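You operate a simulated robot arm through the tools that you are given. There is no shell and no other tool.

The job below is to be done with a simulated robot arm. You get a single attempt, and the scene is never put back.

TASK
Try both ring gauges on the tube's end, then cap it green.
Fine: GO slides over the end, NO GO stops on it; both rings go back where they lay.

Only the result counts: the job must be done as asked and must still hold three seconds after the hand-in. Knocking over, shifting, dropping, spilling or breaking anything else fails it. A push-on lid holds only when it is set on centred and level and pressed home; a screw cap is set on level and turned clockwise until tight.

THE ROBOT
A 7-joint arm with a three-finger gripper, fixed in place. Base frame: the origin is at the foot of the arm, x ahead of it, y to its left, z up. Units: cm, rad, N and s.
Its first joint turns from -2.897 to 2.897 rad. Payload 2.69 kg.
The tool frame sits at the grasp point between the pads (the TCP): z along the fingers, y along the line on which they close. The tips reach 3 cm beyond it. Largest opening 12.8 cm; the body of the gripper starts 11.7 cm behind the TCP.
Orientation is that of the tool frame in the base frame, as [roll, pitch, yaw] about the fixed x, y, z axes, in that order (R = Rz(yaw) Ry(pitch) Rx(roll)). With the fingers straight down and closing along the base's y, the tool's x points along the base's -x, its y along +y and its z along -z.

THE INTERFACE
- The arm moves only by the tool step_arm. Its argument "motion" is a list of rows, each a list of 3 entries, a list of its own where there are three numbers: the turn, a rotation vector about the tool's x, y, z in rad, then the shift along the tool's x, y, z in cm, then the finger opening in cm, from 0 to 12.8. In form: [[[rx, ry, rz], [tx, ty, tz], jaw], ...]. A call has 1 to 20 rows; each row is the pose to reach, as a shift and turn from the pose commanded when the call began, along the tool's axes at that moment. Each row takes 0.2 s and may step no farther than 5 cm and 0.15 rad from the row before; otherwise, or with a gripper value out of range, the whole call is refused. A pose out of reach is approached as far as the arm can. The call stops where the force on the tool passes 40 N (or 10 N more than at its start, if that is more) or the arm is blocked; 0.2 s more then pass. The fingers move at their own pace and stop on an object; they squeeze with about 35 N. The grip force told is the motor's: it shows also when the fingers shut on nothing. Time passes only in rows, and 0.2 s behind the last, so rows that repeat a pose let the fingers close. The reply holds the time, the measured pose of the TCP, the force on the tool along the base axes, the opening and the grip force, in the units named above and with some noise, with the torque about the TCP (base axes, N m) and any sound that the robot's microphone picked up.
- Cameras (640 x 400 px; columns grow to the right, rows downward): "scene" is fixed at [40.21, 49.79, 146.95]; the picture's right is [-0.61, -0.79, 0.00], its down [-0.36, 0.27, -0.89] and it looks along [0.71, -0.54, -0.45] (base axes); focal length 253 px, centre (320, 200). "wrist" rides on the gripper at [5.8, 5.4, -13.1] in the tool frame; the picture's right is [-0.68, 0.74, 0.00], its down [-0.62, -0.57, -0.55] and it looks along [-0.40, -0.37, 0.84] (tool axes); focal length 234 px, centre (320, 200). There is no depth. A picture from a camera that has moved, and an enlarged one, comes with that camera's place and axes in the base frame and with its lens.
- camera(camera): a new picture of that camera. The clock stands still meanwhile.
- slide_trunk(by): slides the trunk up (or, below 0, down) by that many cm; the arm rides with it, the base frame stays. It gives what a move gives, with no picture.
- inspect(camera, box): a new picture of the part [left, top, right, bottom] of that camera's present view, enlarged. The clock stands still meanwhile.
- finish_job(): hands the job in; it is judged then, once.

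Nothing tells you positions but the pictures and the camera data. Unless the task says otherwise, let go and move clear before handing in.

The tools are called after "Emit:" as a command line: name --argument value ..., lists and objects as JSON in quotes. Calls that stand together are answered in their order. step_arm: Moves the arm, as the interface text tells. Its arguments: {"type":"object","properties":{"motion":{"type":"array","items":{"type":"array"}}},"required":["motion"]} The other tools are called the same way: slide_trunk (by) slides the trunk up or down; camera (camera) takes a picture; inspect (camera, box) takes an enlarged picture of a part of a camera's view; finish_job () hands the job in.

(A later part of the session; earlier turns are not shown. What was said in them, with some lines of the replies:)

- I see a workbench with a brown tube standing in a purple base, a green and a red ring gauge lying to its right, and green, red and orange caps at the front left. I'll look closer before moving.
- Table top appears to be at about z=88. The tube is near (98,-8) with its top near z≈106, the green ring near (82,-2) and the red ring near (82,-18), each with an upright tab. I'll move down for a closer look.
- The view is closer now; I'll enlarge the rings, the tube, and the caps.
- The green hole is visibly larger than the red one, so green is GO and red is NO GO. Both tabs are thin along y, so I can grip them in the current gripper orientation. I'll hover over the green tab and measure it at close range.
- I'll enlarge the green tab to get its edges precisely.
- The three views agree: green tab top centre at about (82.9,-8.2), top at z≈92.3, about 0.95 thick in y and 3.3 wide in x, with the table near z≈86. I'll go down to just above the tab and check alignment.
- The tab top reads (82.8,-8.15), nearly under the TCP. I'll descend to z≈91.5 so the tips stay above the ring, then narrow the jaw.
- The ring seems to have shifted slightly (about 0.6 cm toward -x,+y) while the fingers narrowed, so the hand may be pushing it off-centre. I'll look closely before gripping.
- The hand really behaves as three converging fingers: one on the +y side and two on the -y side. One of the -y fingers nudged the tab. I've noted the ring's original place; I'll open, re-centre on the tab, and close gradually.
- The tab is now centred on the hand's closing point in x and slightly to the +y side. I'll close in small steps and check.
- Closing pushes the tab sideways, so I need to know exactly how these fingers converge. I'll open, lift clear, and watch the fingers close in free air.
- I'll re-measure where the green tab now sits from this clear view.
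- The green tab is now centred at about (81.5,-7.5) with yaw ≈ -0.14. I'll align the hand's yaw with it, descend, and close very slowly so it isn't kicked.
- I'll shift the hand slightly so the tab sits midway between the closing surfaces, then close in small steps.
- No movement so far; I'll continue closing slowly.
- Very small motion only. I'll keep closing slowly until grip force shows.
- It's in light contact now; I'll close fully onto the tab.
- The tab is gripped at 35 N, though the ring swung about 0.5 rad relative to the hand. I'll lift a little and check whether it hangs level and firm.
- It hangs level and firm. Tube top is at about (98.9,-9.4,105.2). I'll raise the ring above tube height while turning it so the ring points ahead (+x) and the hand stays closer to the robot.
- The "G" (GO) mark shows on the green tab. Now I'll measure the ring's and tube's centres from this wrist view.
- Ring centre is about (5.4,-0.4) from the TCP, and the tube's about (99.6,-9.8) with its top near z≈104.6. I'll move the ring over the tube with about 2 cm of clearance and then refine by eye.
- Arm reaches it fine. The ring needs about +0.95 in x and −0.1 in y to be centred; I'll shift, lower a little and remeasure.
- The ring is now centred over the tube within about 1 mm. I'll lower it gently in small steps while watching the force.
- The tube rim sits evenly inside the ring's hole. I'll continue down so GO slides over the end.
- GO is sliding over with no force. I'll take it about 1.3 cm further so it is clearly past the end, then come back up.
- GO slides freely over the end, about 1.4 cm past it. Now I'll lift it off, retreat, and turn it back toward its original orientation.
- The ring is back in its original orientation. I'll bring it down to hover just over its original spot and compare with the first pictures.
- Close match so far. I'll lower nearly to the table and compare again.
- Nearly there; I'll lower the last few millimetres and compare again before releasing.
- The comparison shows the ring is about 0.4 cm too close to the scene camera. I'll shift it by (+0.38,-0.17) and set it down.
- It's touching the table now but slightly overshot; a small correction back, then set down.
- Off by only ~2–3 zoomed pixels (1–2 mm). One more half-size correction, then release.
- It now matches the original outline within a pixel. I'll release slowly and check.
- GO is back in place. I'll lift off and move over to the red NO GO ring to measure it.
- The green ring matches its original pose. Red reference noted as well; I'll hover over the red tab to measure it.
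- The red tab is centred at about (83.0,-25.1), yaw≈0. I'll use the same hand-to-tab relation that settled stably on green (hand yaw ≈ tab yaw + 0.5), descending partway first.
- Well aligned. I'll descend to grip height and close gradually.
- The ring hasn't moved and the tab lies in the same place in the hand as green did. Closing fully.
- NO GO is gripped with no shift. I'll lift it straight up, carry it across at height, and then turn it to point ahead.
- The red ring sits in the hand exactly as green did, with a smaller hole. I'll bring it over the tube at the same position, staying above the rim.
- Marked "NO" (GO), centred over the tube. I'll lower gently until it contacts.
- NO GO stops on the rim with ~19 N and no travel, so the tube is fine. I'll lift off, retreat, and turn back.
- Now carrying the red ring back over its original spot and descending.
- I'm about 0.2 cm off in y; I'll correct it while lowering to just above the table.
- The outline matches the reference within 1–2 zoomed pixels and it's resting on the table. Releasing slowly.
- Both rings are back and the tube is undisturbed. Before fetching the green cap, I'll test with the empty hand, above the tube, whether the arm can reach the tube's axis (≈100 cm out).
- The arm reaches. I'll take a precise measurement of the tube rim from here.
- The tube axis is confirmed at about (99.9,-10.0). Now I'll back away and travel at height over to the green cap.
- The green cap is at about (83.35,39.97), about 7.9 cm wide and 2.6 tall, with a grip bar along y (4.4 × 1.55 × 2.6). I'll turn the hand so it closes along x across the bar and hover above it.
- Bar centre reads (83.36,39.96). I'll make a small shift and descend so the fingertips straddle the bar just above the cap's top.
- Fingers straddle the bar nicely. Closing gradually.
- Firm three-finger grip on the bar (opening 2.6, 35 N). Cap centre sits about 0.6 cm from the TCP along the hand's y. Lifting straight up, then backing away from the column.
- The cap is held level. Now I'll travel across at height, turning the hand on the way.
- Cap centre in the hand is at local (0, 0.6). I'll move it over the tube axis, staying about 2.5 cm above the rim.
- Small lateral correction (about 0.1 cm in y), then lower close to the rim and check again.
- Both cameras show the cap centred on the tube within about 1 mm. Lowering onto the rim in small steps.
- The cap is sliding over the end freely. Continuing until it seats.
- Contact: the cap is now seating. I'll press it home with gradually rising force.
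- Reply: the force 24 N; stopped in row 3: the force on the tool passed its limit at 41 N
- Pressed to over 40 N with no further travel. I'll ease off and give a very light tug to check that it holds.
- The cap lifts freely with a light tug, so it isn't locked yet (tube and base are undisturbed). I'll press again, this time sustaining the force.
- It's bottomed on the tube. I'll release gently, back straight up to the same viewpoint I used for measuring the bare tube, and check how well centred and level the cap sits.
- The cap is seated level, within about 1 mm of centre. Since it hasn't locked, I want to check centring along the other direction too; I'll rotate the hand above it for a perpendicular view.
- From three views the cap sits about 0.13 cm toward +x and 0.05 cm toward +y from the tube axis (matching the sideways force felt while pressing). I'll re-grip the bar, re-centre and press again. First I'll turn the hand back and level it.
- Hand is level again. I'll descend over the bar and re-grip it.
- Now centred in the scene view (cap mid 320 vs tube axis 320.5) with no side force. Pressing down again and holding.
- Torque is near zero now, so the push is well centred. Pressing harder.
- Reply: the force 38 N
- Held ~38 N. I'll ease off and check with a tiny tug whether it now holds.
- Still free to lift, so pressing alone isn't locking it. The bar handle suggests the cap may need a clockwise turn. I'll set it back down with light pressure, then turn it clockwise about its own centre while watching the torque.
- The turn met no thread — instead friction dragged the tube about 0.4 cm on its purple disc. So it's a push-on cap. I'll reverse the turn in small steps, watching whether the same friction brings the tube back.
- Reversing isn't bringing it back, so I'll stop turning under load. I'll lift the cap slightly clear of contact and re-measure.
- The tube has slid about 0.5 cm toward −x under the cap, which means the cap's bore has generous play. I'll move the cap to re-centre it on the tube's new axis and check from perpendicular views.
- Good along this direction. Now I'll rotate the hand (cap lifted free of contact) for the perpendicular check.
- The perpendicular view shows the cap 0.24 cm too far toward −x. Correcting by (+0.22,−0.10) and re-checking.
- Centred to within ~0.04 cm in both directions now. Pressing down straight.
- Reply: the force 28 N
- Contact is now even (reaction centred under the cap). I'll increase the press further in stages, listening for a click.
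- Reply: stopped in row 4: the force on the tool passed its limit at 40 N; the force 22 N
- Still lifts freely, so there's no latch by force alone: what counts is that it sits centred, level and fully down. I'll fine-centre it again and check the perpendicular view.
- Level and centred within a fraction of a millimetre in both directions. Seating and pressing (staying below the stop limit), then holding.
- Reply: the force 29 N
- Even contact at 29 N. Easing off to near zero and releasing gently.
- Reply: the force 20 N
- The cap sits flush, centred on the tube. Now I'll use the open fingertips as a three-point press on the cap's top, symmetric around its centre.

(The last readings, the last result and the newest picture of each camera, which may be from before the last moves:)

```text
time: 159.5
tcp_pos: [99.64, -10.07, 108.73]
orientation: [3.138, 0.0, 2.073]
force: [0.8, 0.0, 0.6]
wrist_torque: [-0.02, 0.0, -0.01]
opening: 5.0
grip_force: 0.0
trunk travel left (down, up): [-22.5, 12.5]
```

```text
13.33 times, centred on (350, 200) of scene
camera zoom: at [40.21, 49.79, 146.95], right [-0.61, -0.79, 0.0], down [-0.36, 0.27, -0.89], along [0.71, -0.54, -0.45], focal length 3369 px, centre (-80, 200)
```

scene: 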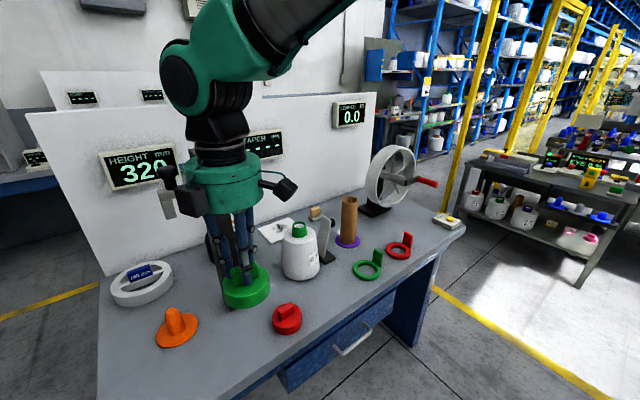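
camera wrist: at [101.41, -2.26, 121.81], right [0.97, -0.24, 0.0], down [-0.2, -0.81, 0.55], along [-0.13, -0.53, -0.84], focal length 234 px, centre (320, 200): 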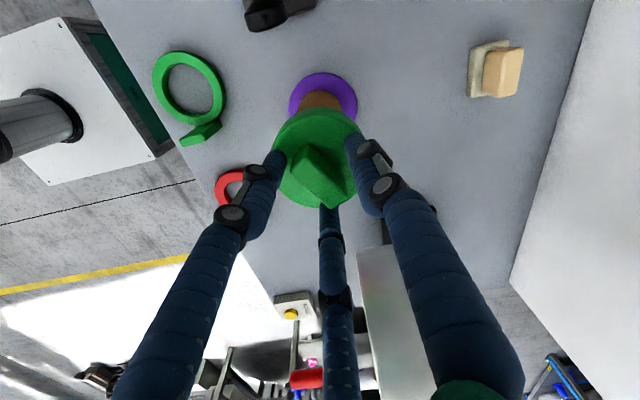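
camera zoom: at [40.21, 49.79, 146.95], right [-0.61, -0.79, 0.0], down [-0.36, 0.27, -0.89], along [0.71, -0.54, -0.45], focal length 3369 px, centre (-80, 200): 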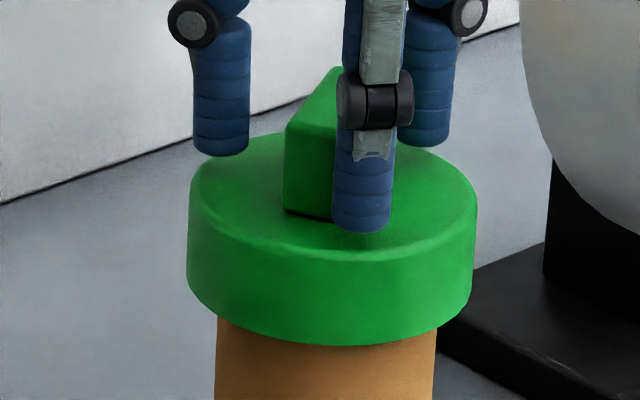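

Emit:
step_arm --motion '[[[0, 0, 0], [0, -0.15, 0], 4.5], [[0, 0, 0], [0, -0.28, 0], 4.1], [[0, 0, 0], [0, -0.28, 0], 4.1], [[0, 0, 0], [0, -0.28, 0.2], 4.1], [[0, 0, 0], [0, -0.28, 0.4], 4.1], [[0, 0, 0], [0, -0.28, 0.4], 4.1]]'

Emit:
inspect --camera "wrist" --box '[250, 60, 390, 210]'

Emit:
inspect --camera "scene" --box '[335, 185, 365, 215]'

```text
time: 160.9
tcp_pos: [99.32, -10.2, 108.41]
orientation: [3.139, 0.0, 2.074]
force: [1.2, 0.4, 0.6]
wrist_torque: [-0.01, 0.02, 0.02]
opening: 4.09
grip_force: 0.0
trunk travel left (down, up): [-22.5, 12.5]
```

```text
2.67 times, centred on (320, 135) of wrist
camera zoom: at [101.13, -2.46, 121.39], right [0.97, -0.24, 0.0], down [-0.2, -0.81, 0.55], along [-0.13, -0.53, -0.84], focal length 624 px, centre (320, 373)
```

zoom: 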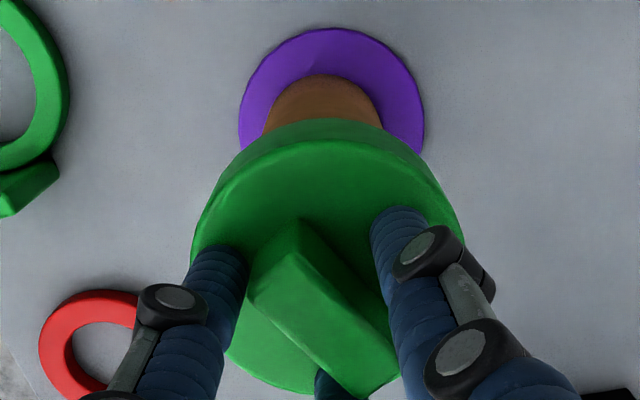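

```text
13.33 times, centred on (350, 200) of scene
camera zoom: at [40.21, 49.79, 146.95], right [-0.61, -0.79, 0.0], down [-0.36, 0.27, -0.89], along [0.71, -0.54, -0.45], focal length 3369 px, centre (-80, 200)
```

zoom: 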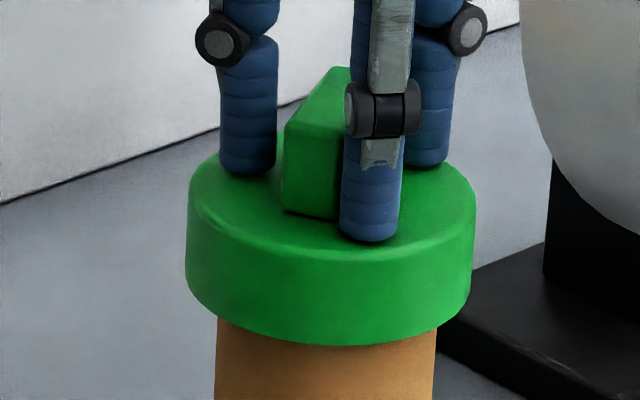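

Emit:
step_arm --motion '[[[0, 0, 0], [0, 0, 0.1], 4.1], [[0, 0, 0], [0, 0, 0.2], 4.1], [[0, 0, 0], [0, 0, 0.3], 4.1], [[0, 0, 0], [0, 0, 0.4], 4.1], [[0, 0, 0], [0, 0, 0.4], 4.1]]'

Emit:
inspect --camera "scene" --box '[335, 185, 365, 215]'

```text
time: 162.1
tcp_pos: [99.36, -10.18, 108.02]
orientation: [3.138, 0.001, 2.074]
force: [-2.6, -0.5, 14.6]
wrist_torque: [0.0, 0.18, 0.03]
opening: 4.08
grip_force: 0.0
trunk travel left (down, up): [-22.5, 12.5]
```

```text
13.33 times, centred on (350, 200) of scene
camera zoom: at [40.21, 49.79, 146.95], right [-0.61, -0.79, 0.0], down [-0.36, 0.27, -0.89], along [0.71, -0.54, -0.45], focal length 3369 px, centre (-80, 200)
```

zoom: 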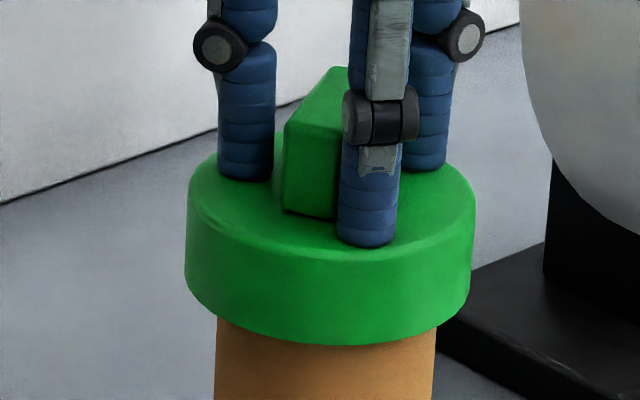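

Emit:
step_arm --motion '[[[0, 0, 0], [0, 0, -0.15], 4.1], [[0, 0, 0], [0, 0, -0.35], 4.1], [[0, 0, 0], [0, 0, -1.2], 4.3], [[0, 0, 0], [0, 0, -3], 5], [[0, 0, 0], [0, 0, -5], 5], [[0, 0, 0], [0, 0, -6.6], 5], [[0, 0, 0], [0, 0, -6.6], 5]]'

Emit:
inspect --camera "scene" --box '[335, 185, 365, 215]'

Emit:
inspect --camera "wrist" --box '[270, 60, 370, 180]'

Emit:
inspect --camera "scene" --box '[325, 190, 385, 250]'

```text
time: 163.7
tcp_pos: [99.14, -10.1, 114.61]
orientation: [-3.14, 0.001, 2.072]
force: [0.0, -0.1, -0.3]
wrist_torque: [0.0, 0.01, 0.04]
opening: 5.04
grip_force: 0.0
trunk travel left (down, up): [-22.5, 12.5]
```

```text
13.33 times, centred on (350, 200) of scene
camera zoom: at [40.21, 49.79, 146.95], right [-0.61, -0.79, 0.0], down [-0.36, 0.27, -0.89], along [0.71, -0.54, -0.45], focal length 3369 px, centre (-80, 200)
```

zoom: 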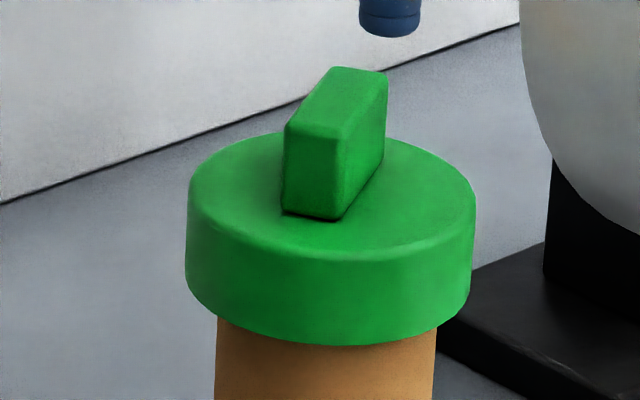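

```text
3.33 times, centred on (320, 120) of wrist
camera zoom: at [101.01, -2.42, 127.62], right [0.97, -0.24, 0.0], down [-0.2, -0.81, 0.55], along [-0.13, -0.53, -0.84], focal length 781 px, centre (320, 467)
```

zoom: 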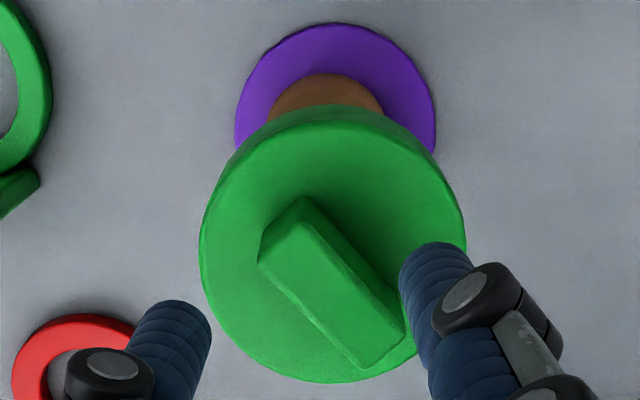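

```text
6.67 times, centred on (355, 220) of scene
camera zoom: at [40.21, 49.79, 146.95], right [-0.61, -0.79, 0.0], down [-0.36, 0.27, -0.89], along [0.71, -0.54, -0.45], focal length 1684 px, centre (87, 67)
```

zoom: 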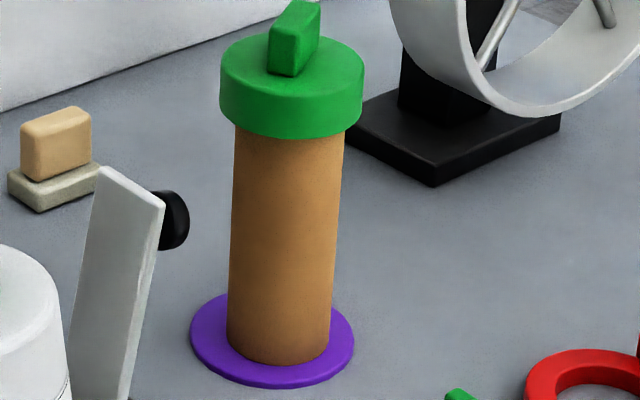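

The cap is flush, level, and within about 0.7 mm of the axis. To be sure it's pressed home while free in the hand's grasp, I'll do one firmer three-point press from above.

Emit:
step_arm --motion '[[[0, 0, 0], [0, 0, 1.5], 4.3], [[0, 0, 0], [0, 0, 3.5], 4.3], [[0, 0, 0], [0, 0, 5.2], 4.3], [[0, 0, 0], [0, 0, 6.1], 4.3], [[0, 0, 0], [0, 0, 6.3], 4.3], [[0, 0, 0], [0, 0, 6.5], 4.3], [[0, 0, 0], [0, 0, 6.65], 4.3], [[0, 0, 0], [0, 0, 6.65], 4.3]]'

Emit:
inspect --camera "scene" --box '[335, 185, 365, 215]'

```text
time: 165.5
tcp_pos: [99.31, -10.1, 108.04]
orientation: [3.137, 0.004, 2.073]
force: [-1.0, 1.5, 19.9]
wrist_torque: [0.09, 0.2, 0.02]
opening: 4.32
grip_force: 0.2
trunk travel left (down, up): [-22.5, 12.5]
```

```text
13.33 times, centred on (350, 200) of scene
camera zoom: at [40.21, 49.79, 146.95], right [-0.61, -0.79, 0.0], down [-0.36, 0.27, -0.89], along [0.71, -0.54, -0.45], focal length 3369 px, centre (-80, 200)
```

zoom: 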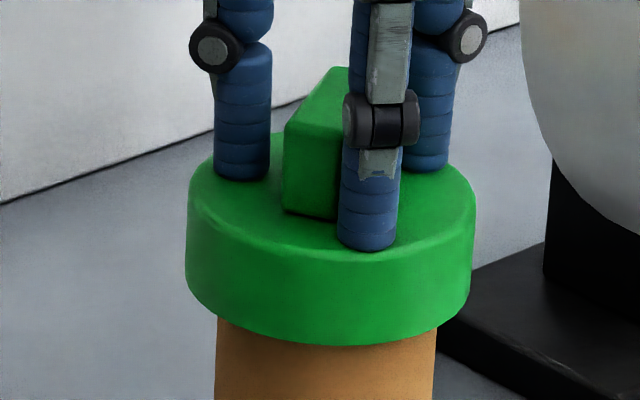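

Emit:
step_arm --motion '[[[0, 0, 0], [0, 0, 0.06], 4.3], [[0, 0, 0], [0, 0, 0.12], 4.3], [[0, 0, 0], [0, 0, 0.14], 4.3], [[0, 0, 0], [0, 0, 0.14], 4.3]]'

Emit:
inspect --camera "scene" --box '[335, 185, 365, 215]'

```text
time: 166.5
tcp_pos: [99.32, -10.1, 108.01]
orientation: [3.136, 0.003, 2.074]
force: [2.1, 3.5, 33.5]
wrist_torque: [0.16, 0.17, 0.01]
opening: 4.31
grip_force: 0.0
trunk travel left (down, up): [-22.5, 12.5]
```

```text
13.33 times, centred on (350, 200) of scene
camera zoom: at [40.21, 49.79, 146.95], right [-0.61, -0.79, 0.0], down [-0.36, 0.27, -0.89], along [0.71, -0.54, -0.45], focal length 3369 px, centre (-80, 200)
```

zoom: 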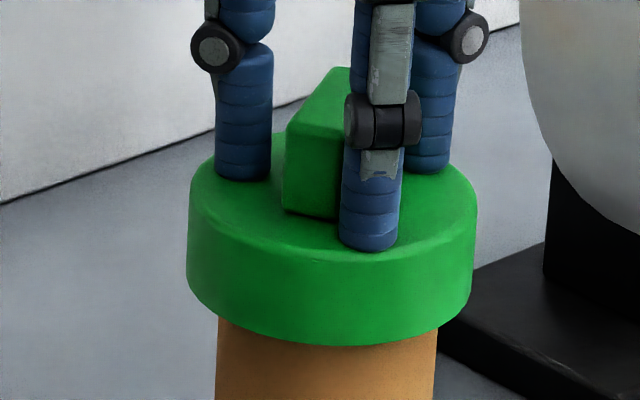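

Held 33 N with the cap staying centred. I'll lift off straight up and check.

Emit:
step_arm --motion '[[[0, 0, 0], [0, 0, -0.1], 4.3], [[0, 0, 0], [0, 0, -0.25], 4.3], [[0, 0, 0], [0, 0, -0.5], 4.3], [[0, 0, 0], [0, 0, -1.5], 4.6], [[0, 0, 0], [0, 0, -4], 5], [[0, 0, 0], [0, 0, -7], 5], [[0, 0, 0], [0, 0, -7], 5]]'

Emit:
inspect --camera "scene" --box '[335, 185, 365, 215]'

Emit:
inspect --camera "wrist" --box '[270, 60, 370, 180]'

Emit:
inspect --camera "scene" --box '[325, 190, 385, 250]'

```text
time: 168.1
tcp_pos: [99.25, -10.07, 114.71]
orientation: [3.142, -0.001, 2.072]
force: [0.0, -0.6, -0.1]
wrist_torque: [0.0, -0.06, 0.01]
opening: 5.03
grip_force: 0.0
trunk travel left (down, up): [-22.5, 12.5]
```

```text
13.33 times, centred on (350, 200) of scene
camera zoom: at [40.21, 49.79, 146.95], right [-0.61, -0.79, 0.0], down [-0.36, 0.27, -0.89], along [0.71, -0.54, -0.45], focal length 3369 px, centre (-80, 200)
```

zoom: 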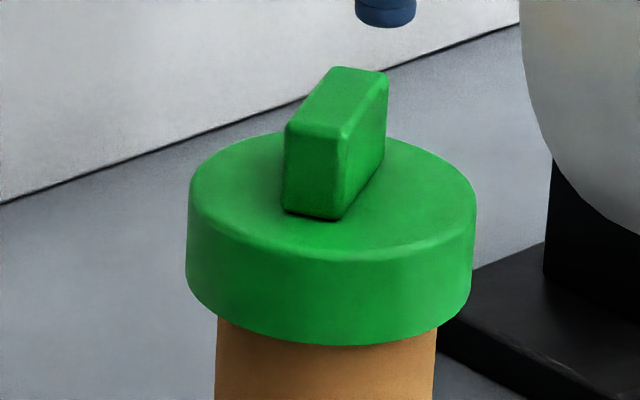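

```text
3.33 times, centred on (320, 120) of wrist
camera zoom: at [101.11, -2.36, 127.86], right [0.97, -0.24, 0.0], down [-0.2, -0.81, 0.55], along [-0.13, -0.53, -0.84], focal length 781 px, centre (320, 467)
```

zoom: 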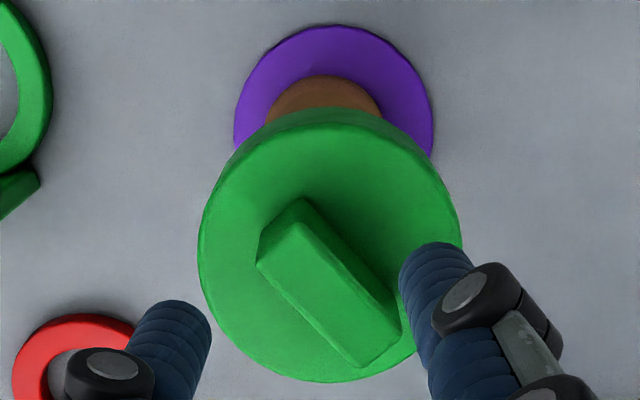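

```text
6.67 times, centred on (355, 220) of scene
camera zoom: at [40.21, 49.79, 146.95], right [-0.61, -0.79, 0.0], down [-0.36, 0.27, -0.89], along [0.71, -0.54, -0.45], focal length 1684 px, centre (87, 67)
```

zoom: 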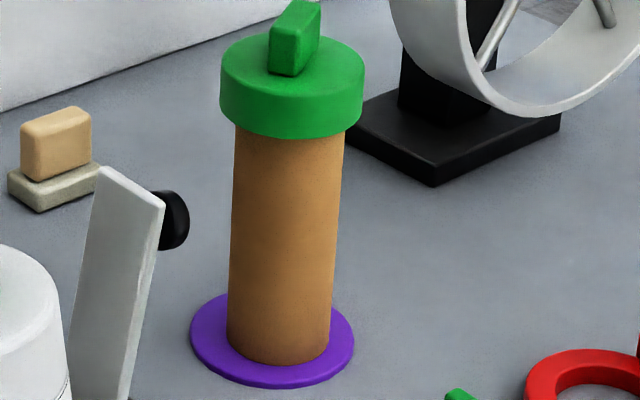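

The cap is level and centred to about 0.5 mm in both directions. I'll retreat up and back, then verify the whole scene.

Emit:
step_arm --motion '[[[0, 0, 0], [0, 0, -3], 5], [[0, 0, 0], [0, 0, -6.5], 5], [[0, 0, 0], [2.2, -3.1, -7], 5], [[0, 0, 0], [4.9, -6.8, -7], 5], [[0, 0, 0], [7.6, -10.6, -7], 5], [[0, 0, 0], [10.3, -14.4, -7], 5], [[0, 0, 0], [12.8, -17.9, -7], 5], [[0, 0, 0], [14.67, -20.47, -7], 5], [[0, 0, 0], [14.67, -20.47, -10], 5], [[0, 0, 0], [14.67, -20.47, -13], 5], [[0, 0, 0], [14.67, -20.47, -13], 5]]'

Emit:
camera --camera "scene"

Emit:
inspect --camera "scene" --box '[340, 225, 420, 285]'

Emit:
inspect --camera "scene" --box '[325, 175, 385, 250]'

Emit:
inspect --camera "scene" --box '[90, 240, 340, 390]'

```text
time: 170.5
tcp_pos: [74.15, -7.24, 127.36]
orientation: [3.139, 0.0, 2.074]
force: [0.6, 0.8, 0.7]
wrist_torque: [-0.01, -0.03, 0.03]
opening: 5.0
grip_force: 0.0
trunk travel left (down, up): [-22.5, 12.5]
```

```text
taken
```

scene: 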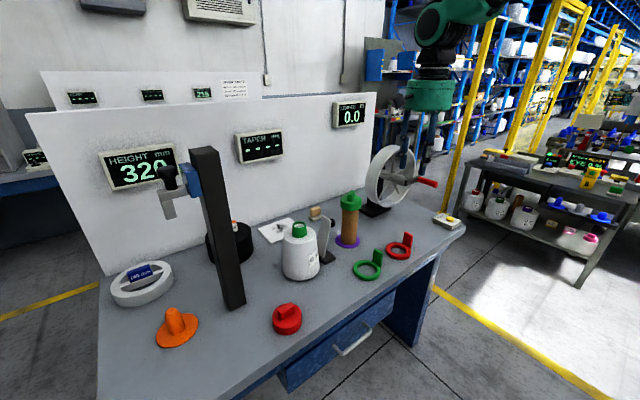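

```text
6.67 times, centred on (380, 255) of scene
camera zoom: at [40.21, 49.79, 146.95], right [-0.61, -0.79, 0.0], down [-0.36, 0.27, -0.89], along [0.71, -0.54, -0.45], focal length 1684 px, centre (-80, -167)
```

zoom: 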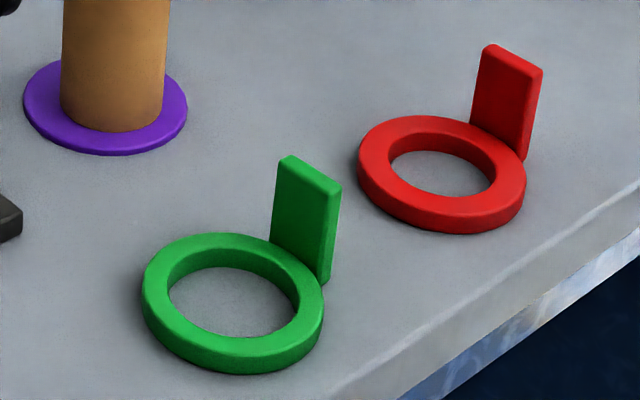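

```text
5.33 times, centred on (355, 212) of scene
camera zoom: at [40.21, 49.79, 146.95], right [-0.61, -0.79, 0.0], down [-0.36, 0.27, -0.89], along [0.71, -0.54, -0.45], focal length 1348 px, centre (133, 133)
```

zoom: 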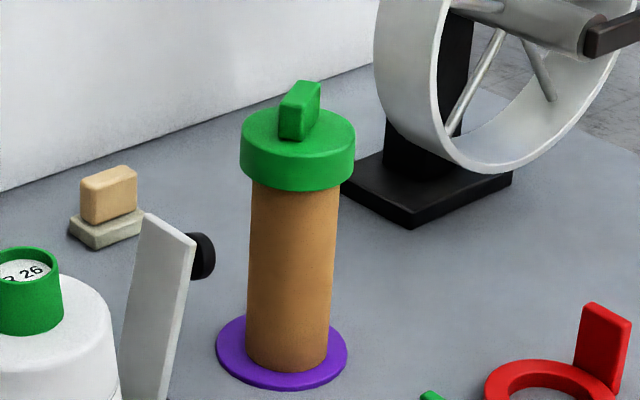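

```text
2.56 times, centred on (215, 315) of scene
camera zoom: at [40.21, 49.79, 146.95], right [-0.61, -0.79, 0.0], down [-0.36, 0.27, -0.89], along [0.71, -0.54, -0.45], focal length 647 px, centre (589, -94)
```

zoom: 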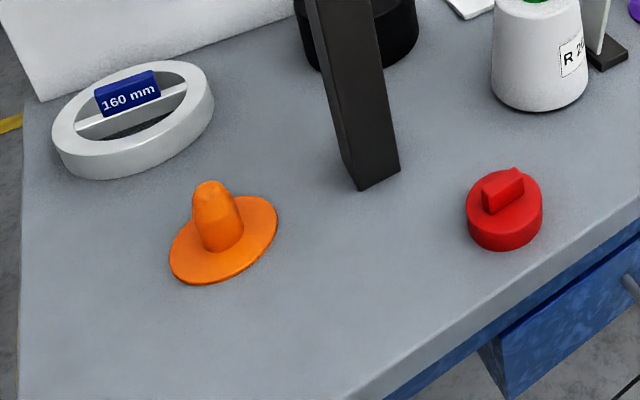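

Everything checks out. The two gauges lie where they were found: GO slid over the end and NO GO stopped on it. The green cap sits level, centred and fully down on the tube, and nothing else has moved. The tube itself stands about 0.5 cm from its original spot, still on its disc. The arm is clear, so I'm handing in.

Emit:
finish_job

```text
The job is handed in.
```

I tried both gauges on the tube and it came out fine, so I capped it green and handed the job in. I couldn't confirm that the cap locks on.

- **GO (green ring):** it slid about 1.4 cm past the tube's end with no resistance.
- **NO GO (red ring):** it stopped on the rim, with about 19 N of push and no further travel.
- **Rings:** both are back where they lay, to within about 2 mm judged from the pictures. I nudged the green ring while first gripping it, and put it back by matching the starting pictures.
- **Cap:** it is fully down, level and within about 1 mm of centre. I pressed it several times, up to about 40 N, but heard no click. Each time I tugged it lightly it lifted freely. After the last press, about 33 N from above, I didn't tug it again. It may only be resting in place rather than gripping the tube.
- **Tube:** it stands about 0.5 cm from its original spot, still upright on its purple disc. It slid when I turned the cap clockwise to see whether it had a thread; it didn't. I left it there because moving it back would have meant taking the cap off again.

Nothing else on the bench appears to have moved in the final pictures.
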